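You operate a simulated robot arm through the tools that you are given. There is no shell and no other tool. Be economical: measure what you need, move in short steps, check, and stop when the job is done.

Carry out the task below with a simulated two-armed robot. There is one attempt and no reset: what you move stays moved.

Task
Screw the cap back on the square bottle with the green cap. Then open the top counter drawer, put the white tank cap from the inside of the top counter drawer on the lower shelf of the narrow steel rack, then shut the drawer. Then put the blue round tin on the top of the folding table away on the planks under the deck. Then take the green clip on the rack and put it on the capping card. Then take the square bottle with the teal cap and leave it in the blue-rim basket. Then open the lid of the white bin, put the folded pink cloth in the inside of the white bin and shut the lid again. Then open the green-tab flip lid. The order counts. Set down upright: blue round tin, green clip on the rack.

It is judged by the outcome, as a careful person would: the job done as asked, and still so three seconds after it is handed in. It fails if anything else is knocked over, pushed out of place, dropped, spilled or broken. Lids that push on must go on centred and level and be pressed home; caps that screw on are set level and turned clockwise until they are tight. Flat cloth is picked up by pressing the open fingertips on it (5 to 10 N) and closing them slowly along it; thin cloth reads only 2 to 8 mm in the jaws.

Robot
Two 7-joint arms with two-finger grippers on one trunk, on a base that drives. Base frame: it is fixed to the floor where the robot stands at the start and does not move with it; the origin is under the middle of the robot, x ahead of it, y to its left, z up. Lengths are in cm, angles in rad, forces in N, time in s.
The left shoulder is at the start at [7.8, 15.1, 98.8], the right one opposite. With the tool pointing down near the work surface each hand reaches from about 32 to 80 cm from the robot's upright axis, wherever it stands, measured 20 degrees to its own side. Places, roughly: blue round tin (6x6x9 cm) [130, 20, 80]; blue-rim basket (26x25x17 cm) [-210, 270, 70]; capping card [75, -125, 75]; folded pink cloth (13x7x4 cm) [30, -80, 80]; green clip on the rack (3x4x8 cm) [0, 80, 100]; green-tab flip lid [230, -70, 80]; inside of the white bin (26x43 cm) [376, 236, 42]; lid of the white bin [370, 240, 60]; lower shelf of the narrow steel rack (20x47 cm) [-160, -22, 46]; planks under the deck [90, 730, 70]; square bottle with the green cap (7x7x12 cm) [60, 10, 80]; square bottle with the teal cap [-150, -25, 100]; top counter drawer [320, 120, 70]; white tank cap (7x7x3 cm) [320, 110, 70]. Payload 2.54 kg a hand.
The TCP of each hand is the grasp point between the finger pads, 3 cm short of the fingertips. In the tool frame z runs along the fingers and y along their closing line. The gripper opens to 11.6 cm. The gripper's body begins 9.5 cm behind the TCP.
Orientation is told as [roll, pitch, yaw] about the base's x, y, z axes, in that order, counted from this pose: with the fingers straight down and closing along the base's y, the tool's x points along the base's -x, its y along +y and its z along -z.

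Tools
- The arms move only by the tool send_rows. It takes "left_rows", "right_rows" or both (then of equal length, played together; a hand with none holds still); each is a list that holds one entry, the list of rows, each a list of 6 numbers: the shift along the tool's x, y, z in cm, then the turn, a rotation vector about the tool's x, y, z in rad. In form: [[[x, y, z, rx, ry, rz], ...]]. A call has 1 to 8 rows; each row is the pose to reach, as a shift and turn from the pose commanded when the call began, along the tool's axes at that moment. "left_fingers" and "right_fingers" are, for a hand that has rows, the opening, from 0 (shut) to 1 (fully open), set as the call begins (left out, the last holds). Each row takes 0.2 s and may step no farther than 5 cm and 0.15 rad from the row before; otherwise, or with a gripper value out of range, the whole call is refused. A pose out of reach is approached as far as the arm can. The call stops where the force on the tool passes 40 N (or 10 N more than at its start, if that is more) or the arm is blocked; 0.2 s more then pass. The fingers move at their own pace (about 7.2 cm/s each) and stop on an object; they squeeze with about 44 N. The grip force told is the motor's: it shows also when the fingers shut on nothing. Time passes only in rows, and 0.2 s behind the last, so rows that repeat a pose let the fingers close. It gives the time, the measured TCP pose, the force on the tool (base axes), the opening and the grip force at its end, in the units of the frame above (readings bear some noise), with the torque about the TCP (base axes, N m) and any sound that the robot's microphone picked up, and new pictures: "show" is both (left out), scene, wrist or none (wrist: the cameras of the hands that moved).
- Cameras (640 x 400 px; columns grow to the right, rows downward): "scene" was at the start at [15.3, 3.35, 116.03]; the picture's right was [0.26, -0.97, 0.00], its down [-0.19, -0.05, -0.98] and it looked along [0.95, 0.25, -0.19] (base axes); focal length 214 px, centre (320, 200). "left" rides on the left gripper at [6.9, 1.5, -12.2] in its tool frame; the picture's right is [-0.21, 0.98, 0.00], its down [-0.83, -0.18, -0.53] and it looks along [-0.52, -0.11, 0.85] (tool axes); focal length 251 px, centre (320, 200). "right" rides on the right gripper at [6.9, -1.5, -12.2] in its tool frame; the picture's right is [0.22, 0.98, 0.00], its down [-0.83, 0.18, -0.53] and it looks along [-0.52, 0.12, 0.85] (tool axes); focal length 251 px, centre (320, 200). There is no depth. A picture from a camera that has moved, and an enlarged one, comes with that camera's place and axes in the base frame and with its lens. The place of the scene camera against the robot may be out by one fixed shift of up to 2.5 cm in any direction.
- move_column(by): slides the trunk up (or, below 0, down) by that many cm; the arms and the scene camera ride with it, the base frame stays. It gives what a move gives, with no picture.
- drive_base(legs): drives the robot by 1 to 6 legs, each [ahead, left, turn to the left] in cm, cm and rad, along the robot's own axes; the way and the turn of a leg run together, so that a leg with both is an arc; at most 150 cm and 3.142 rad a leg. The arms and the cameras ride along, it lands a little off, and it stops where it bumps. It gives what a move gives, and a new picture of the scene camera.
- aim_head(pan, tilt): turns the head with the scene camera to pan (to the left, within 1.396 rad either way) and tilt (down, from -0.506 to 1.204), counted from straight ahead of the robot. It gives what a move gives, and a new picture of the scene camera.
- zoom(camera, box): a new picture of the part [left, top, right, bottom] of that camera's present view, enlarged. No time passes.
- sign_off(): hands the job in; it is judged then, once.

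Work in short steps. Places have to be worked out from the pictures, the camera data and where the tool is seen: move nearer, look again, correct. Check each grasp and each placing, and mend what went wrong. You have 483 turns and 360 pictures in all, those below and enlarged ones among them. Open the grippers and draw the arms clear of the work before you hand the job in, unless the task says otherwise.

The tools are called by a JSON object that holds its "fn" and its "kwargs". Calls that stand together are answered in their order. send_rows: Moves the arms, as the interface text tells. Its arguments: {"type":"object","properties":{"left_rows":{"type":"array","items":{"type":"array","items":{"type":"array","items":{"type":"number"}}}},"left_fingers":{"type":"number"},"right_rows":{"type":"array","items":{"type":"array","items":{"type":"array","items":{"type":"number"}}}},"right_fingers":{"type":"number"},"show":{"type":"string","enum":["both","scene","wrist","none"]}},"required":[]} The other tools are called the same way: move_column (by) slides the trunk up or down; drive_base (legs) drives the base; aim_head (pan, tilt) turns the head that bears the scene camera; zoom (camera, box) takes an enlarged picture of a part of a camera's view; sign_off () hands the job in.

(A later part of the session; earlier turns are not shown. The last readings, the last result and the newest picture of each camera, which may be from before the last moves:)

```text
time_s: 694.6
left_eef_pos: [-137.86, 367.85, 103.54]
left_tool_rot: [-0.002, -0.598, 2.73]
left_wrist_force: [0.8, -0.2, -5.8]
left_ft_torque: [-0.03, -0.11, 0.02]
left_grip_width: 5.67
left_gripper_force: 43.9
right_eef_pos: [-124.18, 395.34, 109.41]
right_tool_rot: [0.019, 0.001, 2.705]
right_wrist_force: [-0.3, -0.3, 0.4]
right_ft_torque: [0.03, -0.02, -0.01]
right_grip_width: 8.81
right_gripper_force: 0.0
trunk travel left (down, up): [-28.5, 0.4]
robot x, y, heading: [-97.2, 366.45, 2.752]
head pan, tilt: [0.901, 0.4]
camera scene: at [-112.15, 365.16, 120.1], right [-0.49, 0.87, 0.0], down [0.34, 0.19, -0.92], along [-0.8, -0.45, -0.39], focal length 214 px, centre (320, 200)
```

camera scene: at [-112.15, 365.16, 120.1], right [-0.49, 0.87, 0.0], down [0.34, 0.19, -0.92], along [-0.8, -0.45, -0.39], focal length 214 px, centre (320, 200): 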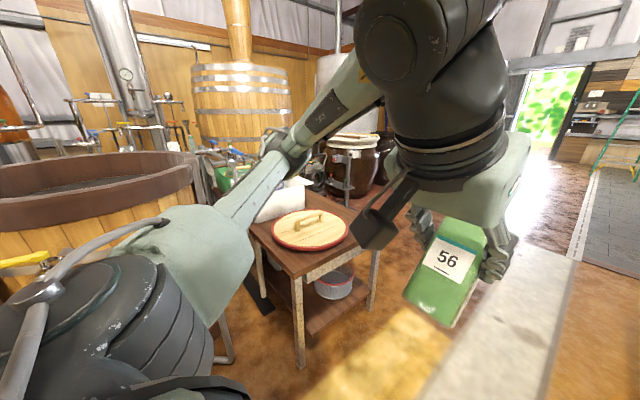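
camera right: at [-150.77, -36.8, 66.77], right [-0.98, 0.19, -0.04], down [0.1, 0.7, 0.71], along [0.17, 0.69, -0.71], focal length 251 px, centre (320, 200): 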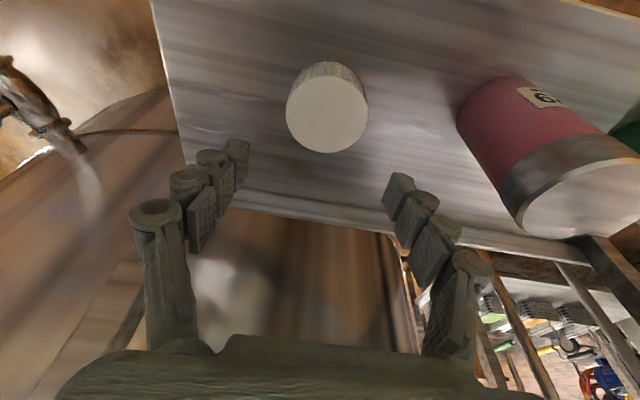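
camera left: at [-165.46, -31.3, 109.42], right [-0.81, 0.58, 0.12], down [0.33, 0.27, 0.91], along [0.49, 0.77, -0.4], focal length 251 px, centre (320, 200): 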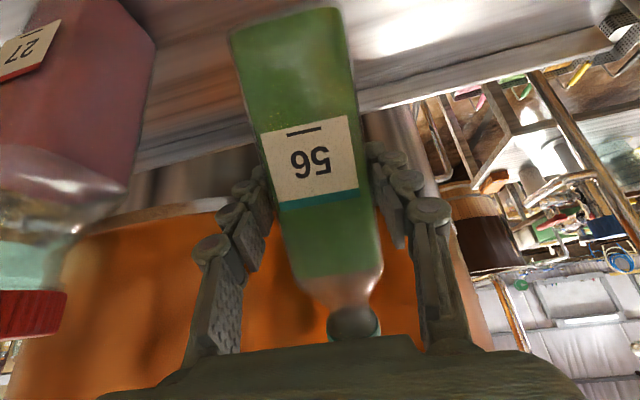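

I zoom on the white container on that table.

{"fn": "zoom", "kwargs": {"camera": "scene", "box": [190, 130, 390, 290]}}

```text
2.50 times, centred on (290, 210) of scene
camera zoom: at [-112.15, 365.16, 120.1], right [-0.49, 0.87, 0.0], down [0.34, 0.19, -0.92], along [-0.8, -0.45, -0.39], focal length 536 px, centre (395, 175)
```

zoom: 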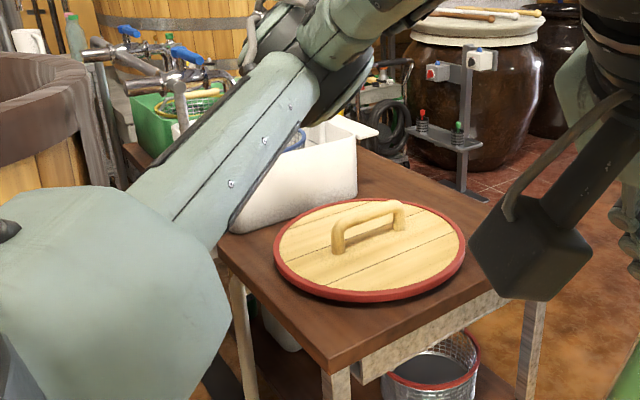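

I see a blue rim just behind the white box. I drive further along so that I can see the table from its other side.

{"fn": "drive_base", "kwargs": {"legs": [[100, -5, 0]]}}

{"fn": "aim_head", "kwargs": {"pan": 1.39, "tilt": 0.45}}

```text
time_s: 699.7
left_eef_pos: [-227.26, 409.05, 103.45]
left_tool_rot: [-0.002, -0.598, 2.739]
left_wrist_force: [0.2, 0.0, -6.3]
left_ft_torque: [-0.03, -0.1, 0.0]
left_grip_width: 5.64
left_gripper_force: 44.4
right_eef_pos: [-213.72, 436.44, 109.39]
right_tool_rot: [0.02, 0.0, 2.714]
right_wrist_force: [-0.4, -0.1, -0.1]
right_ft_torque: [0.0, -0.04, -0.03]
right_grip_width: 8.8
right_gripper_force: 0.1
trunk travel left (down, up): [-28.5, 0.4]
robot x, y, heading: [-186.48, 407.79, 2.763]
head pan, tilt: [0.901, 0.4]
camera scene: at [-201.4, 406.6, 120.1], right [-0.5, 0.87, 0.0], down [0.34, 0.19, -0.92], along [-0.8, -0.46, -0.39], focal length 214 px, centre (320, 200)
```

scene: 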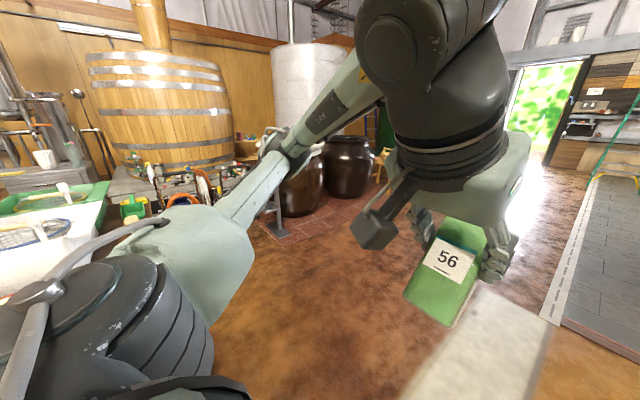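

```text
time_s: 700.6
left_eef_pos: [-227.15, 409.12, 103.61]
left_tool_rot: [-0.002, -0.598, 2.736]
left_wrist_force: [0.4, 0.5, -6.0]
left_ft_torque: [-0.01, -0.09, 0.0]
left_grip_width: 5.65
left_gripper_force: 43.7
right_eef_pos: [-213.75, 436.41, 109.55]
right_tool_rot: [0.02, 0.0, 2.713]
right_wrist_force: [1.1, 0.2, -0.3]
right_ft_torque: [-0.02, 0.0, 0.02]
right_grip_width: 8.84
right_gripper_force: 0.1
trunk travel left (down, up): [-28.5, 0.4]
robot x, y, heading: [-186.46, 407.63, 2.76]
head pan, tilt: [1.389, 0.45]
camera scene: at [-198.24, 403.42, 119.64], right [-0.85, 0.53, 0.0], down [0.23, 0.37, -0.9], along [-0.48, -0.76, -0.44], focal length 214 px, centre (320, 200)
```

scene: 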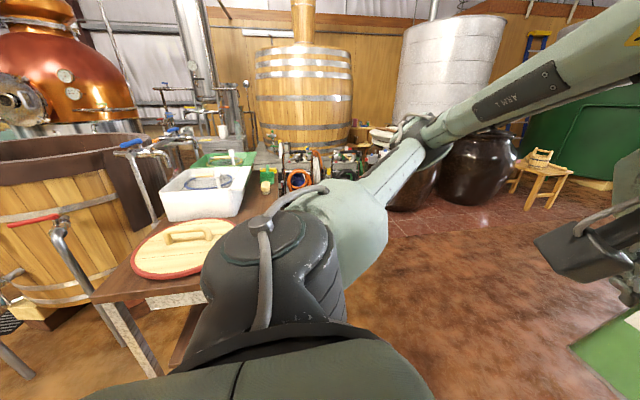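

{"fn": "zoom", "kwargs": {"camera": "scene", "box": [120, 120, 330, 290]}}

```text
2.35 times, centred on (225, 205) of scene
camera zoom: at [-198.24, 403.42, 119.64], right [-0.85, 0.53, 0.0], down [0.23, 0.37, -0.9], along [-0.48, -0.76, -0.44], focal length 505 px, centre (544, 188)
```

zoom: 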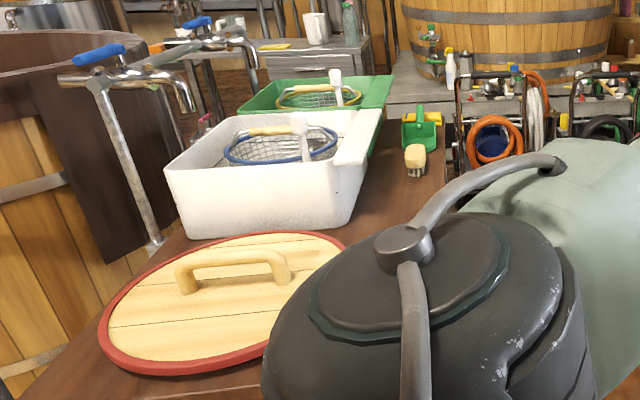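

The blue-rimmed wire basket stands inside the white tub, near [-205, 281]. It is best reached from the table's other long side. I drive around and come up facing it.

{"fn": "drive_base", "kwargs": {"legs": [[72, 0, 0], [0, 0, 1.54]]}}

{"fn": "aim_head", "kwargs": {"pan": 0.0, "tilt": 0.45}}

```text
time_s: 708.4
left_eef_pos: [-255.92, 394.01, 103.51]
left_tool_rot: [-0.003, -0.598, -2.003]
left_wrist_force: [0.9, 1.1, -4.9]
left_ft_torque: [0.08, -0.03, 0.03]
left_grip_width: 5.66
left_gripper_force: 43.9
right_eef_pos: [-283.05, 408.24, 109.48]
right_tool_rot: [0.019, -0.001, -2.028]
right_wrist_force: [1.1, 0.8, 0.5]
right_ft_torque: [-0.02, 0.03, 0.0]
right_grip_width: 8.8
right_gripper_force: 0.1
trunk travel left (down, up): [-28.5, 0.4]
robot x, y, heading: [-253.3, 434.56, -1.983]
head pan, tilt: [1.389, 0.45]
camera scene: at [-249.0, 424.13, 119.64], right [-0.56, -0.83, 0.0], down [-0.36, 0.24, -0.9], along [0.75, -0.5, -0.44], focal length 214 px, centre (320, 200)
```

scene: 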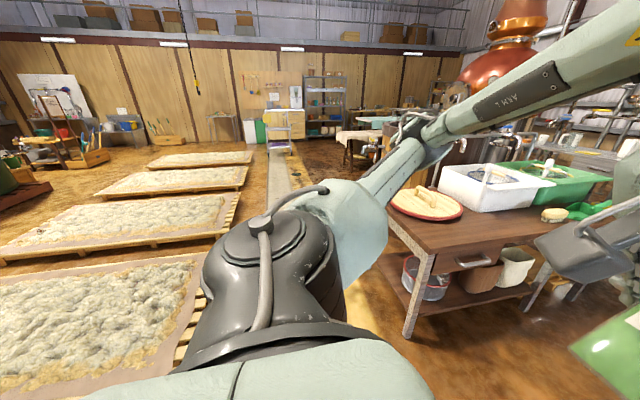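

```text
time_s: 709.9
left_eef_pos: [-256.07, 393.95, 103.56]
left_tool_rot: [-0.001, -0.598, -2.006]
left_wrist_force: [0.3, -0.3, -5.4]
left_ft_torque: [0.07, -0.02, 0.0]
left_grip_width: 5.66
left_gripper_force: 44.2
right_eef_pos: [-283.0, 408.17, 109.37]
right_tool_rot: [0.02, 0.001, -2.03]
right_wrist_force: [0.0, 0.3, 0.1]
right_ft_torque: [0.0, -0.03, 0.02]
right_grip_width: 8.8
right_gripper_force: 0.1
trunk travel left (down, up): [-28.5, 0.4]
robot x, y, heading: [-253.73, 434.67, -1.979]
head pan, tilt: [0.0, 0.45]
camera scene: at [-260.3, 420.83, 119.64], right [-0.92, 0.4, 0.0], down [0.17, 0.4, -0.9], along [-0.36, -0.83, -0.44], focal length 214 px, centre (320, 200)
```

scene: 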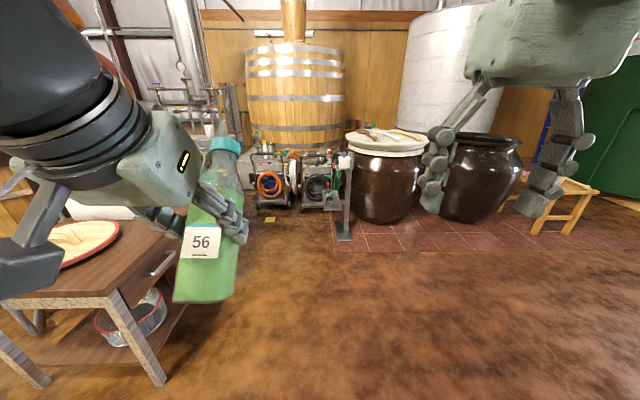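

Floor is free. I drive 118 cm ahead and turn left to face the tub.

{"fn": "drive_base", "kwargs": {"legs": [[60, 0, 0], [60, 0, 0], [0, 0, 1.57]]}}

```text
time_s: 720.4
left_eef_pos: [-260.3, 321.3, 103.62]
left_tool_rot: [-0.001, -0.599, -0.405]
left_wrist_force: [-0.6, -0.6, -5.0]
left_ft_torque: [0.03, 0.13, 0.02]
left_grip_width: 5.64
left_gripper_force: 44.6
right_eef_pos: [-273.73, 293.86, 109.37]
right_tool_rot: [0.02, 0.0, -0.429]
right_wrist_force: [0.0, 0.0, -0.2]
right_ft_torque: [0.01, -0.02, 0.0]
right_grip_width: 8.81
right_gripper_force: 0.0
trunk travel left (down, up): [-28.5, 0.4]
robot x, y, heading: [-301.17, 322.66, -0.381]
head pan, tilt: [0.0, 0.45]
camera scene: at [-286.61, 317.72, 119.64], right [-0.37, -0.93, 0.0], down [-0.4, 0.16, -0.9], along [0.84, -0.34, -0.44], focal length 214 px, centre (320, 200)
```

scene: 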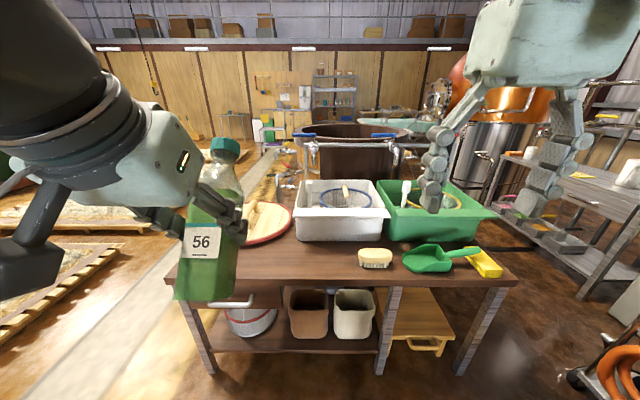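

The white tub with the blue-rimmed basket is straight ahead near [-211, 275]. I move closer, slightly right.

{"fn": "drive_base", "kwargs": {"legs": [[30, -15, -0.02]]}}

{"fn": "zoom", "kwargs": {"camera": "scene", "box": [220, 150, 420, 300]}}

```text
time_s: 722.6
left_eef_pos: [-238.16, 295.1, 103.42]
left_tool_rot: [-0.002, -0.6, -0.424]
left_wrist_force: [-0.1, -0.3, -5.3]
left_ft_torque: [0.06, 0.09, 0.0]
left_grip_width: 5.67
left_gripper_force: 44.1
right_eef_pos: [-252.2, 267.99, 109.42]
right_tool_rot: [0.021, 0.001, -0.447]
right_wrist_force: [0.5, -0.9, 0.2]
right_ft_torque: [-0.01, 0.02, 0.03]
right_grip_width: 8.82
right_gripper_force: 0.1
trunk travel left (down, up): [-28.5, 0.4]
robot x, y, heading: [-278.69, 297.45, -0.402]
head pan, tilt: [0.0, 0.45]
camera scene: at [-264.5, 292.05, 119.63], right [-0.39, -0.92, 0.0], down [-0.4, 0.17, -0.9], along [0.83, -0.35, -0.44], focal length 214 px, centre (320, 200)
```

scene: 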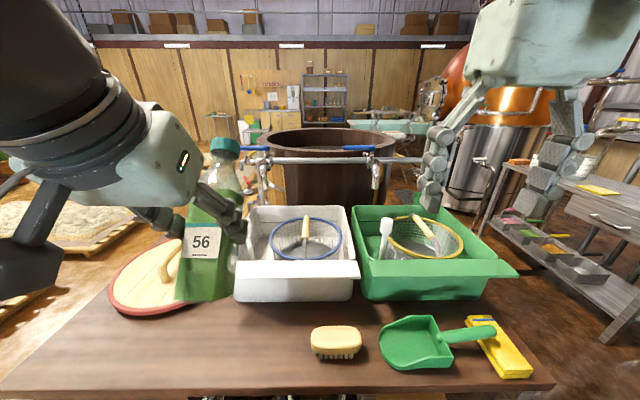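

```text
2.67 times, centred on (320, 225) of scene
camera zoom: at [-264.5, 292.05, 119.63], right [-0.39, -0.92, 0.0], down [-0.4, 0.17, -0.9], along [0.83, -0.35, -0.44], focal length 572 px, centre (320, 133)
```

zoom: 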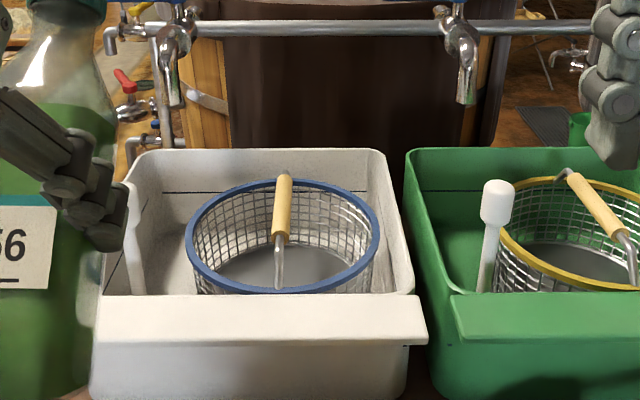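

The round basket (rim z≈76, centre h≈-298, l≈168) has a bail handle across its middle, so I'll put the bottle in its left half. I carry the bottle forward above that spot.

{"fn": "send_rows", "kwargs": {"left_rows": [[[-3.9, -0.15, 2.7, 0, 0, 0], [-7.8, -0.3, 5.4, 0, 0, 0], [-11.7, -0.45, 8, 0, 0, 0], [-15.6, -0.6, 10.7, 0, 0, 0], [-19.5, -0.75, 13.4, 0, 0, 0], [-23.4, -0.9, 16, 0, 0, 0], [-27.3, -1.05, 18.7, 0, 0, 0], [-31.2, -1.2, 21.4, 0, 0, 0]]], "show": "both"}}

```text
time_s: 724.4
left_eef_pos: [-204.18, 278.29, 103.32]
left_tool_rot: [0.0, -0.598, -0.426]
left_wrist_force: [0.3, 0.0, -5.6]
left_ft_torque: [0.05, 0.12, 0.02]
left_grip_width: 5.67
left_gripper_force: 44.1
right_eef_pos: [-252.15, 267.91, 109.45]
right_tool_rot: [0.019, 0.001, -0.449]
right_wrist_force: [0.4, 0.1, 0.4]
right_ft_torque: [0.01, -0.03, 0.01]
right_grip_width: 8.79
right_gripper_force: 0.1
trunk travel left (down, up): [-28.5, 0.4]
robot x, y, heading: [-278.52, 297.2, -0.404]
head pan, tilt: [0.0, 0.45]
camera scene: at [-264.48, 292.02, 119.62], right [-0.39, -0.92, 0.0], down [-0.4, 0.17, -0.9], along [0.83, -0.35, -0.44], focal length 214 px, centre (320, 200)
camera left: at [-215.17, 285.09, 109.4], right [0.57, 0.82, 0.12], down [0.27, -0.32, 0.91], along [0.78, -0.48, -0.41], focal length 251 px, centre (320, 200)
```

scene: 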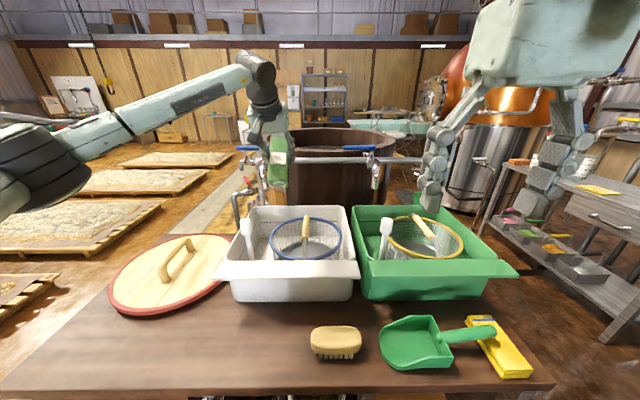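
left: 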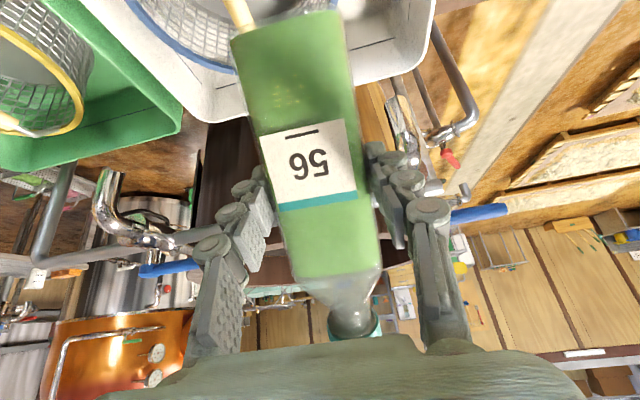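

The drop point lies in the basket's left half. I lower 20 cm and check.

{"fn": "send_rows", "kwargs": {"left_rows": [[[2.3, 0, 3.3, 0, 0, 0], [4.5, 0, 6.6, 0, 0, 0], [6.8, 0, 9.9, 0, 0, 0], [9, 0, 13.2, 0, 0, 0], [11.3, 0, 16.5, 0, 0, 0], [11.3, 0, 16.5, 0, 0, 0]]], "show": "both"}}

{"fn": "zoom", "kwargs": {"camera": "scene", "box": [220, 150, 380, 290]}}

```text
time_s: 725.8
left_eef_pos: [-204.43, 278.42, 83.41]
left_tool_rot: [-0.002, -0.598, -0.425]
left_wrist_force: [0.2, 0.2, -5.1]
left_ft_torque: [0.03, 0.1, -0.02]
left_grip_width: 5.64
left_gripper_force: 43.8
right_eef_pos: [-252.15, 268.01, 109.36]
right_tool_rot: [0.019, 0.0, -0.447]
right_wrist_force: [0.2, -0.3, 0.8]
right_ft_torque: [-0.01, -0.01, 0.03]
right_grip_width: 8.84
right_gripper_force: 0.1
trunk travel left (down, up): [-28.5, 0.4]
robot x, y, heading: [-278.88, 297.26, -0.404]
head pan, tilt: [0.0, 0.45]
camera scene: at [-264.53, 292.07, 119.64], right [-0.39, -0.92, 0.0], down [-0.4, 0.17, -0.9], along [0.83, -0.35, -0.44], focal length 214 px, centre (320, 200)
camera left: at [-215.3, 285.08, 89.51], right [0.56, 0.82, 0.12], down [0.27, -0.32, 0.91], along [0.78, -0.48, -0.4], focal length 251 px, centre (320, 200)
```

scene: 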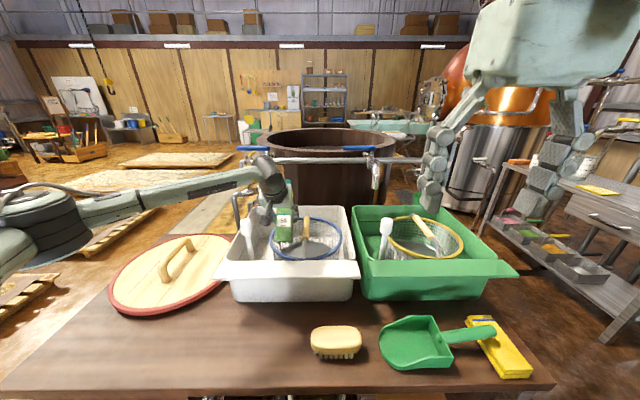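
left: 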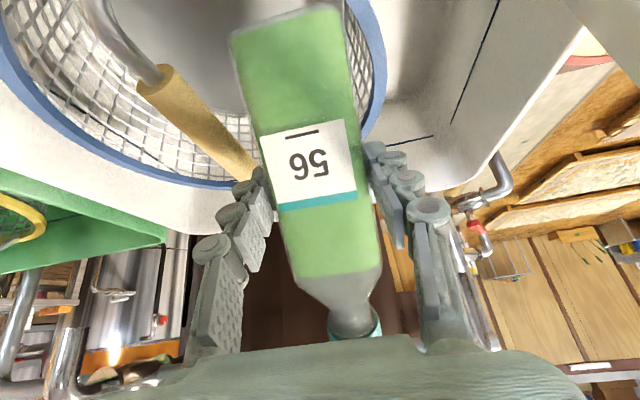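

```text
2.86 times, centred on (300, 220) of scene
camera zoom: at [-264.53, 292.07, 119.64], right [-0.39, -0.92, 0.0], down [-0.4, 0.17, -0.9], along [0.83, -0.35, -0.44], focal length 613 px, centre (377, 143)
```

zoom: 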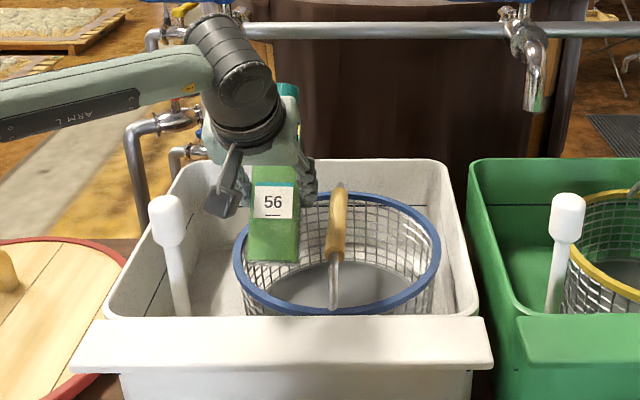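

The bottle just enters the rim, a bit close to the left wall. I shift it 1.5 cm toward the middle and lower it until it touches the basket's floor (I estimate z≈66).

{"fn": "send_rows", "kwargs": {"left_rows": [[[0, -1.5, 0, 0, 0, 0], [1.1, -1.5, 1.7, 0, 0, 0], [2.3, -1.5, 3.3, 0, 0, 0], [3.4, -1.5, 5, 0, 0, 0], [4, -1.5, 5.8, 0, 0, 0]]], "show": "both"}}

{"fn": "zoom", "kwargs": {"camera": "scene", "box": [220, 150, 380, 290]}}

```text
time_s: 727.0
left_eef_pos: [-205.01, 277.12, 76.34]
left_tool_rot: [-0.001, -0.597, -0.423]
left_wrist_force: [0.1, -0.7, -5.9]
left_ft_torque: [0.06, 0.13, -0.03]
left_grip_width: 5.67
left_gripper_force: 44.2
right_eef_pos: [-252.13, 267.99, 109.42]
right_tool_rot: [0.018, -0.001, -0.448]
right_wrist_force: [0.3, 0.2, 0.0]
right_ft_torque: [0.01, -0.01, 0.04]
right_grip_width: 8.8
right_gripper_force: 0.1
trunk travel left (down, up): [-28.5, 0.4]
robot x, y, heading: [-278.72, 297.27, -0.397]
head pan, tilt: [0.0, 0.45]
camera scene: at [-264.51, 292.07, 119.63], right [-0.39, -0.92, 0.0], down [-0.4, 0.17, -0.9], along [0.83, -0.35, -0.44], focal length 214 px, centre (320, 200)
camera left: at [-215.9, 283.79, 82.43], right [0.56, 0.82, 0.12], down [0.27, -0.32, 0.91], along [0.78, -0.48, -0.41], focal length 251 px, centre (320, 200)
```

scene: 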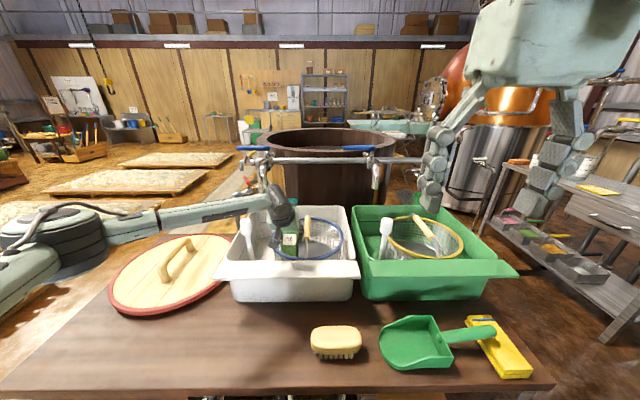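
left: 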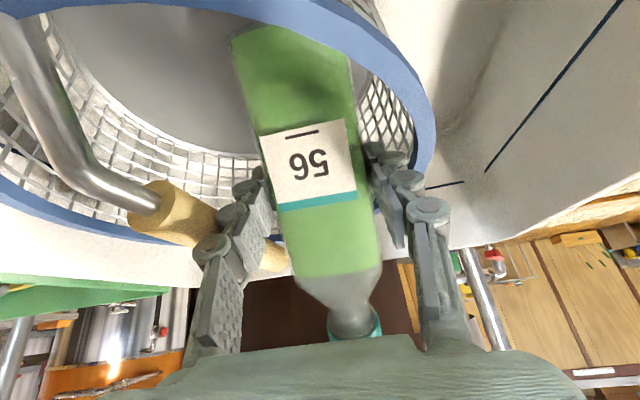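

```text
2.86 times, centred on (300, 220) of scene
camera zoom: at [-264.51, 292.07, 119.63], right [-0.39, -0.92, 0.0], down [-0.4, 0.17, -0.9], along [0.83, -0.35, -0.44], focal length 613 px, centre (377, 143)
```

zoom: 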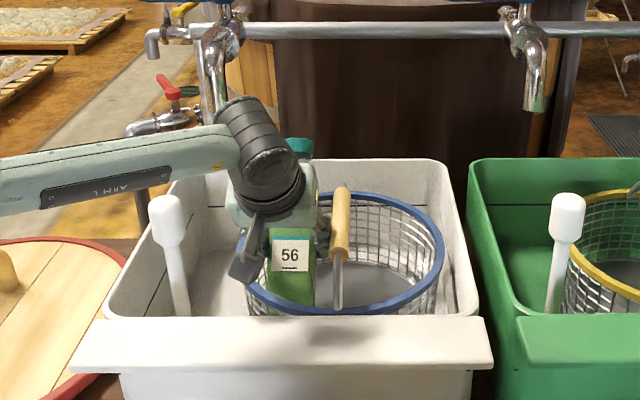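

Inside the basket, no contact yet. I lower in small steps.

{"fn": "send_rows", "kwargs": {"left_rows": [[[0.4, 0, 0.6, 0, 0, 0], [0.8, 0, 1.2, 0, 0, 0]]], "show": "none"}}

{"fn": "send_rows", "kwargs": {"left_rows": [[[0.4, 0, 0.6, 0, 0, 0], [0.8, 0, 1.2, 0, 0, 0]]], "show": "wrist"}}

```text
time_s: 727.6
left_eef_pos: [-204.92, 277.06, 74.94]
left_tool_rot: [-0.002, -0.599, -0.424]
left_wrist_force: [-0.5, 0.4, -5.8]
left_ft_torque: [0.05, 0.08, 0.01]
left_grip_width: 5.65
left_gripper_force: 44.2
right_eef_pos: [-252.1, 268.08, 109.27]
right_tool_rot: [0.02, 0.001, -0.446]
right_wrist_force: [-0.7, -0.2, -0.7]
right_ft_torque: [0.01, -0.01, -0.01]
right_grip_width: 8.84
right_gripper_force: 0.1
trunk travel left (down, up): [-28.5, 0.4]
robot x, y, heading: [-278.45, 297.59, -0.399]
head pan, tilt: [0.0, 0.45]
```

```text
time_s: 728.2
left_eef_pos: [-204.82, 276.86, 73.59]
left_tool_rot: [-0.001, -0.597, -0.425]
left_wrist_force: [-1.1, -2.2, -3.7]
left_ft_torque: [0.15, 0.06, -0.02]
left_grip_width: 5.67
left_gripper_force: 44.3
right_eef_pos: [-252.08, 268.0, 109.48]
right_tool_rot: [0.022, -0.002, -0.449]
right_wrist_force: [0.5, -0.3, 0.5]
right_ft_torque: [0.04, -0.03, -0.02]
right_grip_width: 8.81
right_gripper_force: 0.1
trunk travel left (down, up): [-28.5, 0.4]
robot x, y, heading: [-278.48, 297.35, -0.399]
head pan, tilt: [0.0, 0.45]
camera left: at [-215.7, 283.73, 79.64], right [0.57, 0.82, 0.12], down [0.27, -0.32, 0.91], along [0.78, -0.48, -0.4], focal length 251 px, centre (320, 200)
```

left: 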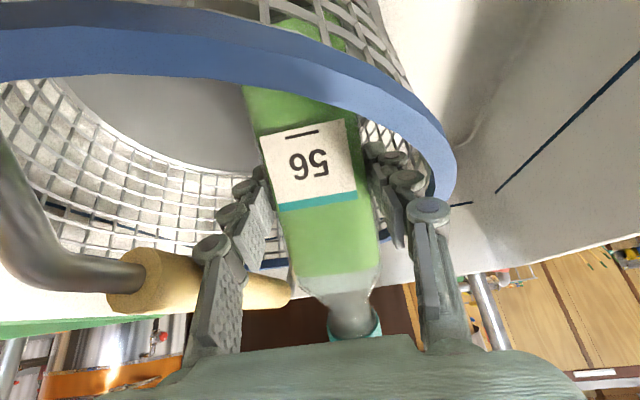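

Almost there; one more small step.

{"fn": "send_rows", "kwargs": {"left_rows": [[[0.3, 0, 0.4, 0, 0, 0], [0.6, 0, 0.8, 0, 0, 0]]], "show": "none"}}

```text
time_s: 728.8
left_eef_pos: [-204.86, 277.14, 72.9]
left_tool_rot: [-0.002, -0.605, -0.425]
left_wrist_force: [-1.9, 0.6, 10.0]
left_ft_torque: [0.51, 0.46, -0.04]
left_grip_width: 5.63
left_gripper_force: 44.0
right_eef_pos: [-252.28, 268.01, 109.53]
right_tool_rot: [0.02, -0.001, -0.446]
right_wrist_force: [0.5, -0.1, 0.4]
right_ft_torque: [0.01, 0.0, -0.02]
right_grip_width: 8.84
right_gripper_force: 0.0
trunk travel left (down, up): [-28.5, 0.4]
robot x, y, heading: [-278.92, 297.13, -0.399]
head pan, tilt: [0.0, 0.45]
```

Contact: the bottle rests on the basket's floor. I open the fingers a little and check.

{"fn": "send_rows", "kwargs": {"left_rows": [[[0, 0, 0, 0, 0, 0], [0, 0, 0, 0, 0, 0], [0, 0, 0, 0, 0, 0]]], "left_fingers": 0.63, "show": "wrist"}}

```text
time_s: 729.6
left_eef_pos: [-204.93, 276.99, 72.79]
left_tool_rot: [-0.002, -0.602, -0.424]
left_wrist_force: [2.5, -5.5, 9.0]
left_ft_torque: [0.3, 0.26, -0.07]
left_grip_width: 5.9
left_gripper_force: 0.0
right_eef_pos: [-252.27, 267.93, 109.45]
right_tool_rot: [0.021, -0.002, -0.448]
right_wrist_force: [0.5, 0.6, 0.1]
right_ft_torque: [-0.02, 0.0, -0.01]
right_grip_width: 8.83
right_gripper_force: 0.1
trunk travel left (down, up): [-28.5, 0.4]
robot x, y, heading: [-278.86, 297.6, -0.402]
head pan, tilt: [0.0, 0.45]
camera left: at [-215.84, 283.79, 78.8], right [0.56, 0.82, 0.12], down [0.27, -0.32, 0.91], along [0.78, -0.48, -0.4], focal length 251 px, centre (320, 200)
```

left: 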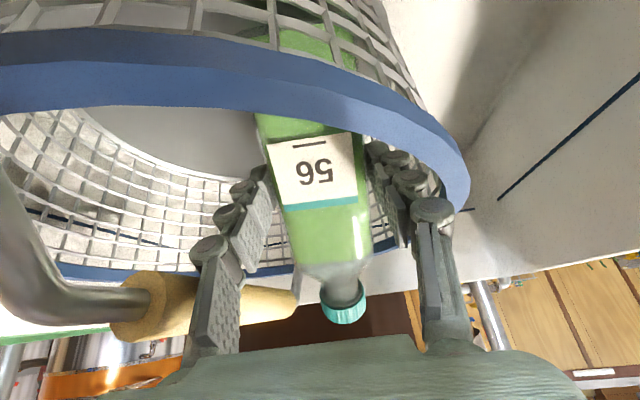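

The bottle is loose in the basket; the fingers are hemmed in by handle and rim. I lift the hand straight up slowly.

{"fn": "send_rows", "kwargs": {"left_rows": [[[-0.6, 0, -0.8, 0, 0, 0], [-1.7, 0, -2.5, 0, 0, 0], [-1.7, 0, -2.5, 0, 0, 0]]], "show": "wrist"}}

```text
time_s: 730.4
left_eef_pos: [-204.95, 276.88, 75.64]
left_tool_rot: [-0.003, -0.6, -0.424]
left_wrist_force: [-0.6, -2.9, 0.3]
left_ft_torque: [-0.05, 0.01, -0.01]
left_grip_width: 7.42
left_gripper_force: 0.9
right_eef_pos: [-252.26, 267.87, 109.48]
right_tool_rot: [0.021, 0.0, -0.45]
right_wrist_force: [0.7, 0.4, -0.7]
right_ft_torque: [0.01, -0.03, -0.02]
right_grip_width: 8.79
right_gripper_force: 0.1
trunk travel left (down, up): [-28.5, 0.4]
robot x, y, heading: [-278.98, 297.02, -0.402]
head pan, tilt: [0.0, 0.45]
camera left: at [-215.8, 283.69, 81.79], right [0.57, 0.82, 0.12], down [0.27, -0.32, 0.91], along [0.78, -0.48, -0.4], focal length 251 px, centre (320, 200)
```

left: 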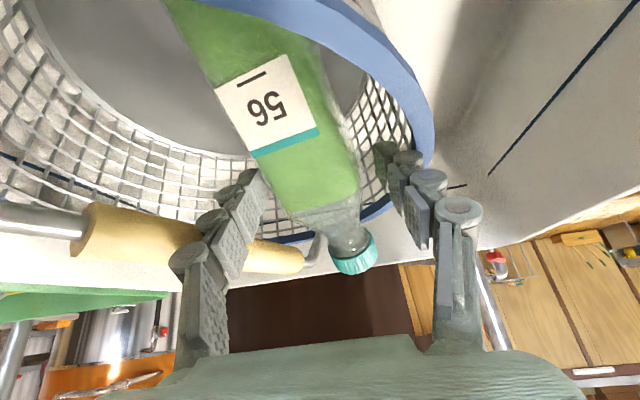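

The bottle leans against the rim inside the basket. I lift the hand out fully.

{"fn": "send_rows", "kwargs": {"left_rows": [[[-1.4, 0, -2.1, 0, 0, 0], [-3.4, 0, -5, 0, 0, 0], [-5.6, 0, -8.2, 0, 0, 0], [-8, 0, -11.7, 0, 0, 0], [-10.5, 0, -15.5, 0, 0, 0]]], "show": "both"}}

{"fn": "zoom", "kwargs": {"camera": "scene", "box": [220, 150, 380, 290]}}

```text
time_s: 731.6
left_eef_pos: [-205.18, 277.24, 94.35]
left_tool_rot: [-0.002, -0.6, -0.424]
left_wrist_force: [0.0, 0.5, 0.9]
left_ft_torque: [0.01, 0.0, 0.0]
left_grip_width: 7.33
left_gripper_force: 0.0
right_eef_pos: [-252.25, 268.0, 109.47]
right_tool_rot: [0.021, -0.002, -0.447]
right_wrist_force: [0.2, -0.5, -0.3]
right_ft_torque: [0.01, 0.02, 0.0]
right_grip_width: 8.84
right_gripper_force: 0.1
trunk travel left (down, up): [-28.5, 0.4]
robot x, y, heading: [-278.63, 296.94, -0.4]
head pan, tilt: [0.0, 0.45]
camera scene: at [-264.61, 292.09, 119.65], right [-0.39, -0.92, 0.0], down [-0.4, 0.17, -0.9], along [0.83, -0.35, -0.43], focal length 214 px, centre (320, 200)
camera left: at [-216.03, 284.0, 100.37], right [0.56, 0.82, 0.12], down [0.27, -0.32, 0.91], along [0.78, -0.48, -0.4], focal length 251 px, centre (320, 200)
```

scene: 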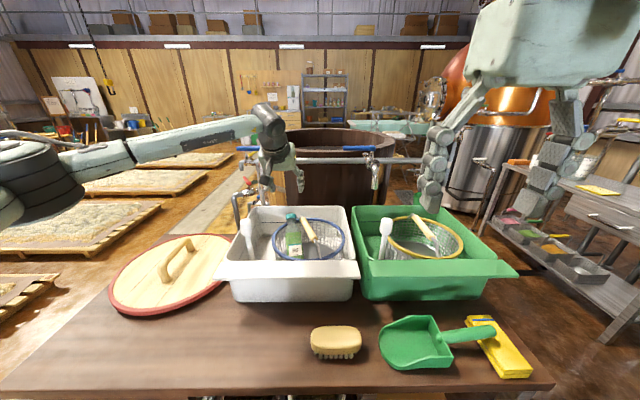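
left: 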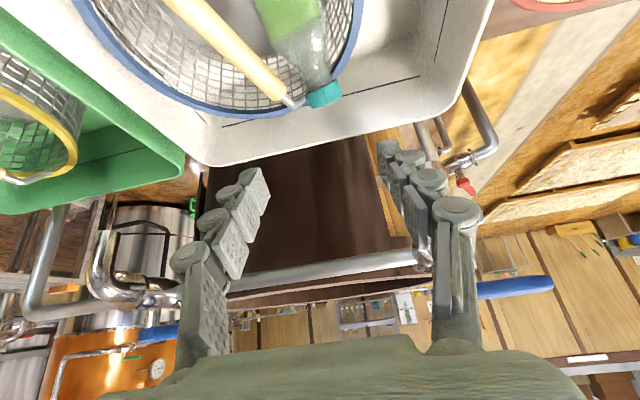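

```text
2.86 times, centred on (300, 220) of scene
camera zoom: at [-264.61, 292.09, 119.65], right [-0.39, -0.92, 0.0], down [-0.4, 0.17, -0.9], along [0.83, -0.35, -0.43], focal length 613 px, centre (377, 143)
```

zoom: 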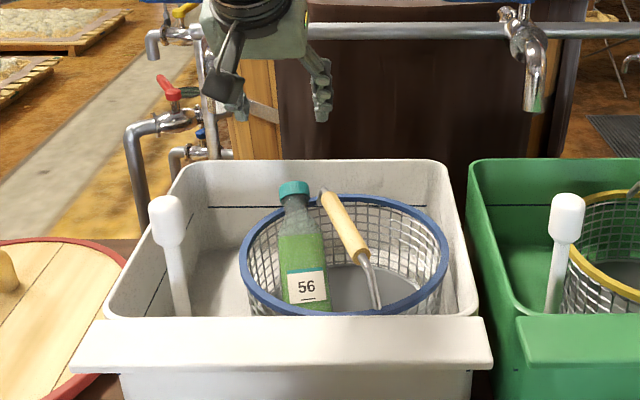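

The bottle with the teal cap is in the blue-rimmed basket. I straighten and tuck the left arm, then drive out the way I came.

{"fn": "send_rows", "kwargs": {"left_rows": [[[3, 0, -3, 0, 0.1, 0], [6.5, 0, -6, 0, 0.2, 0], [10, 0, -9, 0, 0.3, 0], [13.5, 0, -12, 0, 0.4, 0], [17, 0, -15, 0, 0.5, 0], [20.5, 0, -18, 0, 0.6, 0]]], "left_fingers": 1, "show": "none"}}

{"fn": "drive_base", "kwargs": {"legs": [[-32, 0, 0], [0, 0, 1.56], [65, 0, 0], [65, 0, 0], [0, 0, -1.56]]}}

```text
time_s: 733.0
left_eef_pos: [-229.68, 288.39, 97.64]
left_tool_rot: [-0.002, 0.002, -0.426]
left_wrist_force: [0.1, -1.8, 0.6]
left_ft_torque: [0.01, -0.02, 0.03]
left_grip_width: 11.6
left_gripper_force: 0.1
right_eef_pos: [-252.11, 267.99, 109.42]
right_tool_rot: [0.019, -0.001, -0.447]
right_wrist_force: [0.2, 0.0, -0.6]
right_ft_torque: [-0.01, 0.0, 0.02]
right_grip_width: 8.82
right_gripper_force: 0.1
trunk travel left (down, up): [-28.5, 0.4]
robot x, y, heading: [-278.6, 297.55, -0.405]
head pan, tilt: [0.0, 0.45]
```

```text
time_s: 749.3
left_eef_pos: [-207.26, 416.45, 97.63]
left_tool_rot: [-0.003, -0.001, -0.463]
left_wrist_force: [0.2, -0.2, 0.2]
left_ft_torque: [0.02, 0.03, 0.03]
left_grip_width: 11.59
left_gripper_force: 0.0
right_eef_pos: [-230.49, 396.89, 109.47]
right_tool_rot: [0.022, 0.001, -0.485]
right_wrist_force: [0.3, 0.5, 0.0]
right_ft_torque: [0.03, 0.04, 0.0]
right_grip_width: 8.81
right_gripper_force: 0.0
trunk travel left (down, up): [-28.5, 0.4]
robot x, y, heading: [-256.05, 427.18, -0.437]
head pan, tilt: [0.0, 0.45]
camera scene: at [-241.97, 421.4, 119.64], right [-0.43, -0.91, 0.0], down [-0.39, 0.19, -0.9], along [0.81, -0.38, -0.44], focal length 214 px, centre (320, 200)
```

scene: 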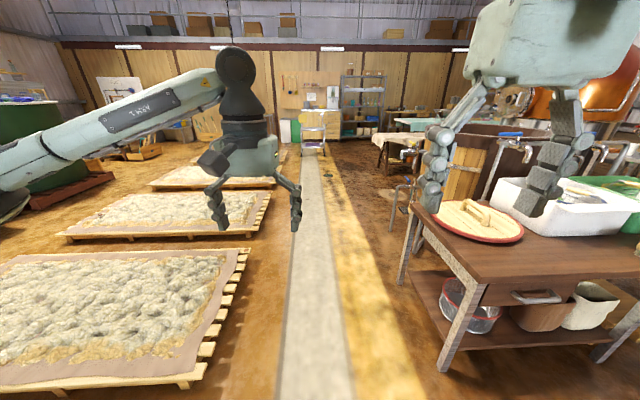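

I drive back along the strip toward the aisle.

{"fn": "drive_base", "kwargs": {"legs": [[0, 0, 0.03], [75, 14, 0], [150, 0, 0], [120, -72, 0], [120, -8, 0]]}}

```text
time_s: 773.3
left_eef_pos: [192.6, 178.0, 97.62]
left_tool_rot: [-0.001, 0.003, -0.423]
left_wrist_force: [0.8, 0.5, -0.5]
left_ft_torque: [0.02, 0.0, -0.02]
left_grip_width: 11.6
left_gripper_force: 0.0
right_eef_pos: [170.0, 157.7, 109.27]
right_tool_rot: [0.02, 0.001, -0.445]
right_wrist_force: [1.2, -0.3, -1.1]
right_ft_torque: [-0.02, 0.03, 0.0]
right_grip_width: 8.8
right_gripper_force: 0.0
trunk travel left (down, up): [-28.5, 0.4]
robot x, y, heading: [143.48, 186.83, -0.399]
head pan, tilt: [0.0, 0.45]
camera scene: at [157.62, 181.74, 119.64], right [-0.39, -0.92, 0.0], down [-0.4, 0.17, -0.9], along [0.83, -0.35, -0.44], focal length 214 px, centre (320, 200)
```

scene: 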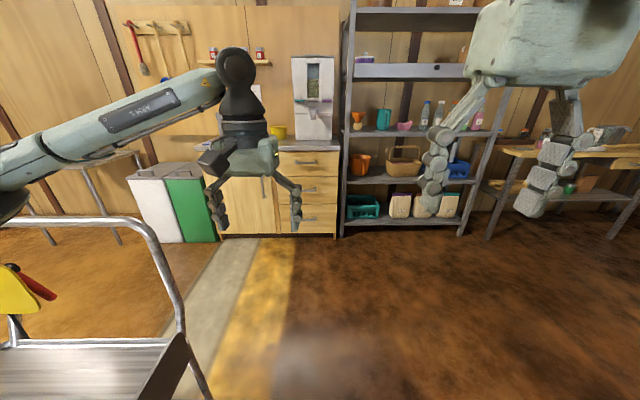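

The cart is close on the left, so I shift right, continue, and turn into the aisle.

{"fn": "drive_base", "kwargs": {"legs": [[0, -24, 0], [115, -5, 0], [0, 0, -1.57], [130, 0, 0], [130, 0, 0]]}}

```text
time_s: 798.1
left_eef_pos: [121.45, -173.23, 97.49]
left_tool_rot: [-0.003, 0.001, -2.021]
left_wrist_force: [0.1, 0.7, 0.4]
left_ft_torque: [0.02, -0.02, 0.01]
left_grip_width: 11.58
left_gripper_force: 0.0
right_eef_pos: [101.68, -150.21, 109.41]
right_tool_rot: [0.02, -0.001, -2.045]
right_wrist_force: [-0.2, -0.1, 0.5]
right_ft_torque: [0.01, 0.01, 0.0]
right_grip_width: 8.81
right_gripper_force: 0.1
trunk travel left (down, up): [-28.5, 0.4]
robot x, y, heading: [131.84, -124.08, -1.995]
head pan, tilt: [0.0, 0.45]
camera scene: at [124.58, -137.96, 119.64], right [-0.91, 0.41, 0.0], down [0.18, 0.4, -0.9], along [-0.37, -0.82, -0.44], focal length 214 px, centre (320, 200)
```

scene: 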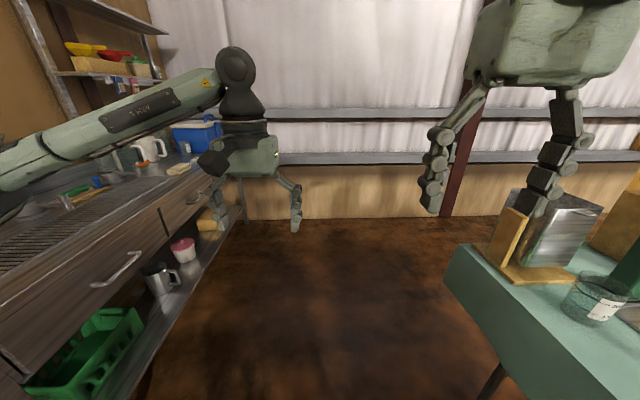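

On to the near side of the table again, to the pink cloth.

{"fn": "drive_base", "kwargs": {"legs": [[128, 0, 0], [0, 0, -1.555], [85, 0, 0], [83, 0, 0], [0, 0, -1.57], [75, 0, 0]]}}

```text
time_s: 824.2
left_eef_pos: [-41.2, -58.83, 97.75]
left_tool_rot: [-0.002, -0.001, 1.177]
left_wrist_force: [-0.3, -0.3, 1.3]
left_ft_torque: [-0.01, 0.0, 0.04]
left_grip_width: 11.59
left_gripper_force: 0.1
right_eef_pos: [-19.96, -80.67, 109.44]
right_tool_rot: [0.019, 0.0, 1.155]
right_wrist_force: [0.2, -0.7, 0.0]
right_ft_torque: [-0.01, -0.02, 0.0]
right_grip_width: 8.85
right_gripper_force: 0.0
trunk travel left (down, up): [-28.5, 0.4]
robot x, y, heading: [-48.43, -108.44, 1.198]
head pan, tilt: [0.0, 0.45]
camera scene: at [-43.2, -92.37, 119.64], right [0.93, -0.36, 0.0], down [-0.16, -0.41, -0.9], along [0.32, 0.84, -0.44], focal length 214 px, centre (320, 200)
```

scene: 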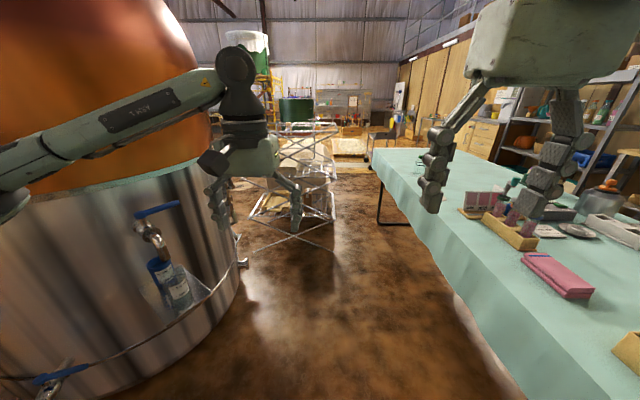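

The cloth is near [30, -76]. I move up a little and turn right toward it.

{"fn": "drive_base", "kwargs": {"legs": [[14, -5, 0], [0, 0, -0.5]]}}

```text
time_s: 827.0
left_eef_pos: [-8.74, -57.26, 97.59]
left_tool_rot: [-0.003, -0.001, 0.677]
left_wrist_force: [1.3, 0.9, 0.5]
left_ft_torque: [0.01, -0.02, 0.01]
left_grip_width: 11.61
left_gripper_force: 0.1
right_eef_pos: [-0.75, -86.62, 109.42]
right_tool_rot: [0.021, -0.002, 0.655]
right_wrist_force: [-0.1, -0.8, -0.1]
right_ft_torque: [0.0, 0.01, 0.0]
right_grip_width: 8.83
right_gripper_force: 0.0
trunk travel left (down, up): [-28.5, 0.4]
robot x, y, heading: [-38.92, -97.22, 0.703]
head pan, tilt: [0.0, 0.45]
camera scene: at [-27.14, -85.84, 119.64], right [0.65, -0.76, 0.0], down [-0.33, -0.28, -0.9], along [0.69, 0.58, -0.44], focal length 214 px, centre (320, 200)
```

scene: 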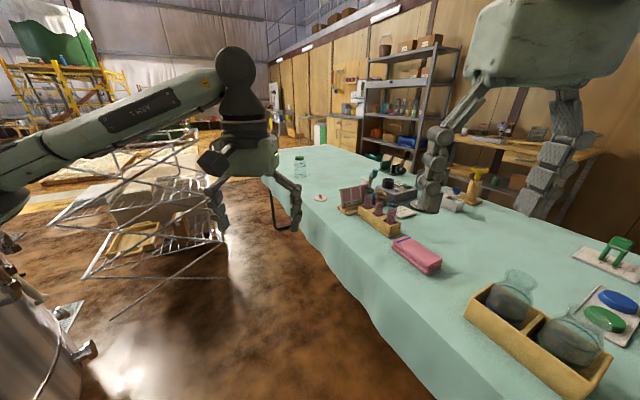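

The folded cloth lies at about [28.5, -75.4], its long side along the table. I bring the right hand over it, turned so the fingers close across its 7 cm width.

{"fn": "send_rows", "kwargs": {"right_rows": [[[-3.8, -1.1, 1, 0, 0, -0.07], [-7.6, -2.3, 2, 0, 0, -0.13], [-11.4, -3.4, 4, 0, 0, -0.2], [-15.2, -4.6, 6, 0, 0, -0.26], [-19, -5.7, 8, 0, 0, -0.33], [-22.8, -6.9, 10, 0, 0, -0.39], [-26.5, -8, 12, 0, 0, -0.45], [-30.2, -9.1, 14, 0, 0, -0.51]]], "right_fingers": 1, "show": "wrist"}}

```text
time_s: 828.8
left_eef_pos: [-8.6, -57.21, 97.63]
left_tool_rot: [-0.002, 0.002, 0.677]
left_wrist_force: [-0.4, 0.5, 0.1]
left_ft_torque: [0.03, 0.0, -0.02]
left_grip_width: 11.6
left_gripper_force: 0.1
right_eef_pos: [28.68, -75.18, 94.94]
right_tool_rot: [0.019, -0.011, 1.165]
right_wrist_force: [-1.3, 0.4, -0.4]
right_ft_torque: [0.02, 0.01, 0.01]
right_grip_width: 11.58
right_gripper_force: 0.1
trunk travel left (down, up): [-28.5, 0.4]
robot x, y, heading: [-38.79, -97.0, 0.701]
head pan, tilt: [0.0, 0.45]
camera right: at [27.47, -82.37, 107.08], right [-0.98, 0.19, 0.01], down [0.17, 0.82, 0.55], along [0.09, 0.54, -0.84], focal length 251 px, centre (320, 200)
```

right: 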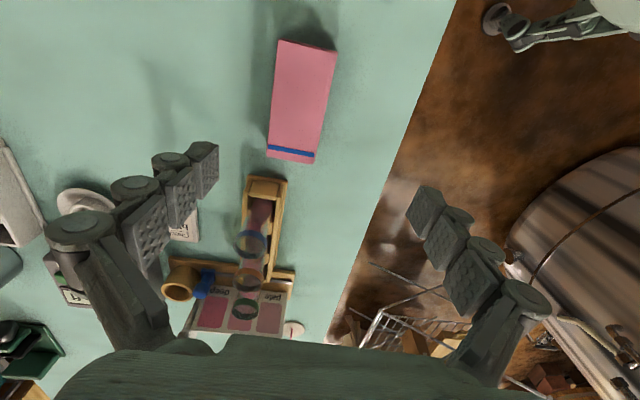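

Aligned with the cloth. I shift 2 cm across and lower to just above it.

{"fn": "send_rows", "kwargs": {"right_rows": [[[0.1, -1, 4, 0, 0, 0], [0.2, -2, 8, 0, 0, 0], [0.2, -2.05, 12, 0, 0, 0], [0.2, -2.05, 12, 0, 0, 0]]], "show": "wrist"}}

```text
time_s: 829.8
left_eef_pos: [-8.67, -57.21, 97.69]
left_tool_rot: [-0.001, 0.001, 0.678]
left_wrist_force: [0.6, -0.8, -0.4]
left_ft_torque: [0.01, -0.03, 0.01]
left_grip_width: 11.59
left_gripper_force: 0.0
right_eef_pos: [30.4, -76.09, 82.98]
right_tool_rot: [0.018, -0.011, 1.165]
right_wrist_force: [-0.7, -0.1, -0.2]
right_ft_torque: [0.01, -0.02, -0.02]
right_grip_width: 11.62
right_gripper_force: 0.2
trunk travel left (down, up): [-28.5, 0.4]
robot x, y, heading: [-38.73, -97.1, 0.706]
head pan, tilt: [0.0, 0.45]
camera right: at [29.18, -83.26, 95.14], right [-0.98, 0.19, 0.01], down [0.17, 0.82, 0.55], along [0.09, 0.54, -0.84], focal length 251 px, centre (320, 200)
```

right: 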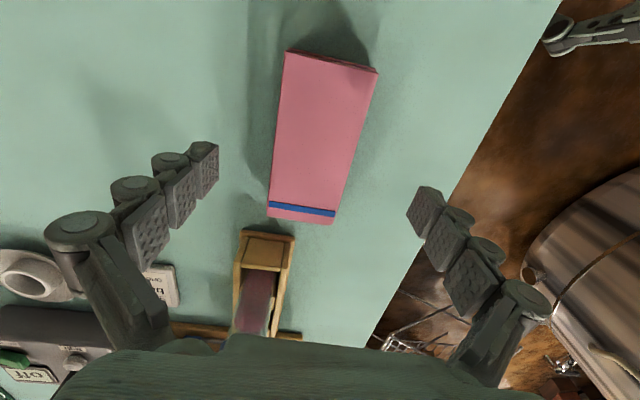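

Centred. I lower around the cloth and close on it.

{"fn": "send_rows", "kwargs": {"right_rows": [[[0, 0, 2.6, 0, 0, 0], [0, 0, 5.0, 0, 0, 0], [0, 0, 5.0, 0, 0, 0]]], "show": "none"}}

{"fn": "send_rows", "kwargs": {"right_rows": [[[0, 0, 0, 0, 0, 0], [0, 0, 0, 0, 0, 0], [0, 0, 0, 0, 0, 0], [0, 0, 0, 0, 0, 0]]], "right_fingers": 0, "show": "wrist"}}

```text
time_s: 830.6
left_eef_pos: [-8.91, -57.3, 97.87]
left_tool_rot: [-0.004, -0.002, 0.676]
left_wrist_force: [-0.2, -0.7, 1.6]
left_ft_torque: [0.01, -0.06, 0.01]
left_grip_width: 11.6
left_gripper_force: 0.0
right_eef_pos: [30.25, -75.84, 78.82]
right_tool_rot: [0.011, -0.016, 1.164]
right_wrist_force: [0.4, -0.5, -0.3]
right_ft_torque: [-0.02, 0.0, 0.02]
right_grip_width: 11.59
right_gripper_force: 0.0
trunk travel left (down, up): [-28.5, 0.4]
robot x, y, heading: [-38.66, -97.13, 0.703]
head pan, tilt: [0.0, 0.45]
```

```text
time_s: 831.6
left_eef_pos: [-9.0, -57.17, 97.66]
left_tool_rot: [-0.006, -0.003, 0.677]
left_wrist_force: [0.3, -0.3, -0.1]
left_ft_torque: [0.01, 0.03, -0.01]
left_grip_width: 11.57
left_gripper_force: 0.2
right_eef_pos: [30.03, -76.01, 78.9]
right_tool_rot: [0.01, -0.015, 1.163]
right_wrist_force: [0.0, -1.8, 4.0]
right_ft_torque: [-0.06, 0.02, -0.13]
right_grip_width: 6.37
right_gripper_force: 44.2
trunk travel left (down, up): [-28.5, 0.4]
robot x, y, heading: [-38.49, -97.04, 0.703]
head pan, tilt: [0.0, 0.45]
camera right: at [28.79, -83.15, 90.83], right [-0.98, 0.19, 0.01], down [0.16, 0.82, 0.55], along [0.1, 0.54, -0.84], focal length 251 px, centre (320, 200)
```

right: 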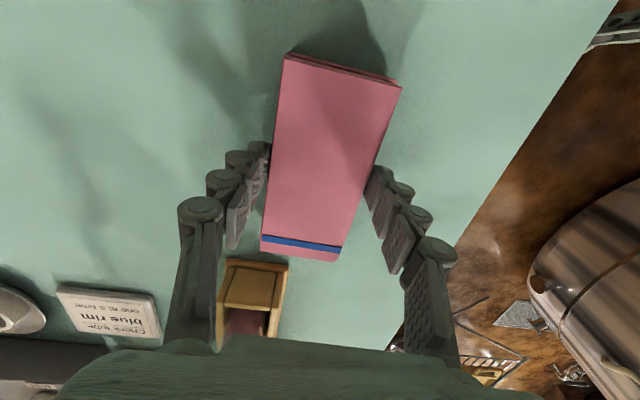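

It holds as a block (6.4 cm). I lift and check.

{"fn": "send_rows", "kwargs": {"right_rows": [[[0, 0, -3, 0, 0, 0], [0, 0, -7, 0, 0, 0], [0, 0, -11, 0, 0, 0], [0, 0, -15, 0, 0, 0], [0, 0, -19, 0, 0, 0]]], "show": "wrist"}}

```text
time_s: 832.8
left_eef_pos: [-8.61, -57.37, 97.56]
left_tool_rot: [-0.001, 0.002, 0.677]
left_wrist_force: [-0.7, -0.2, -0.2]
left_ft_torque: [0.01, -0.04, 0.0]
left_grip_width: 11.58
left_gripper_force: 0.0
right_eef_pos: [30.56, -76.22, 97.27]
right_tool_rot: [0.019, -0.01, 1.165]
right_wrist_force: [0.2, 0.2, -1.3]
right_ft_torque: [-0.02, -0.01, 0.0]
right_grip_width: 6.37
right_gripper_force: 43.8
trunk travel left (down, up): [-28.5, 0.4]
robot x, y, heading: [-38.51, -97.19, 0.702]
head pan, tilt: [0.0, 0.45]
camera right: at [29.35, -83.3, 109.26], right [-0.98, 0.19, 0.01], down [0.17, 0.82, 0.55], along [0.09, 0.54, -0.84], focal length 251 px, centre (320, 200)
```

right: 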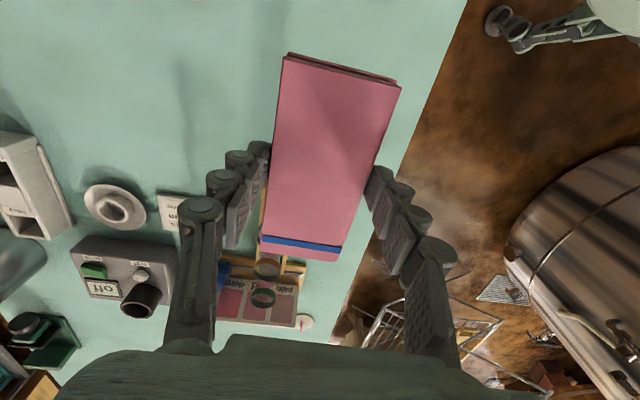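

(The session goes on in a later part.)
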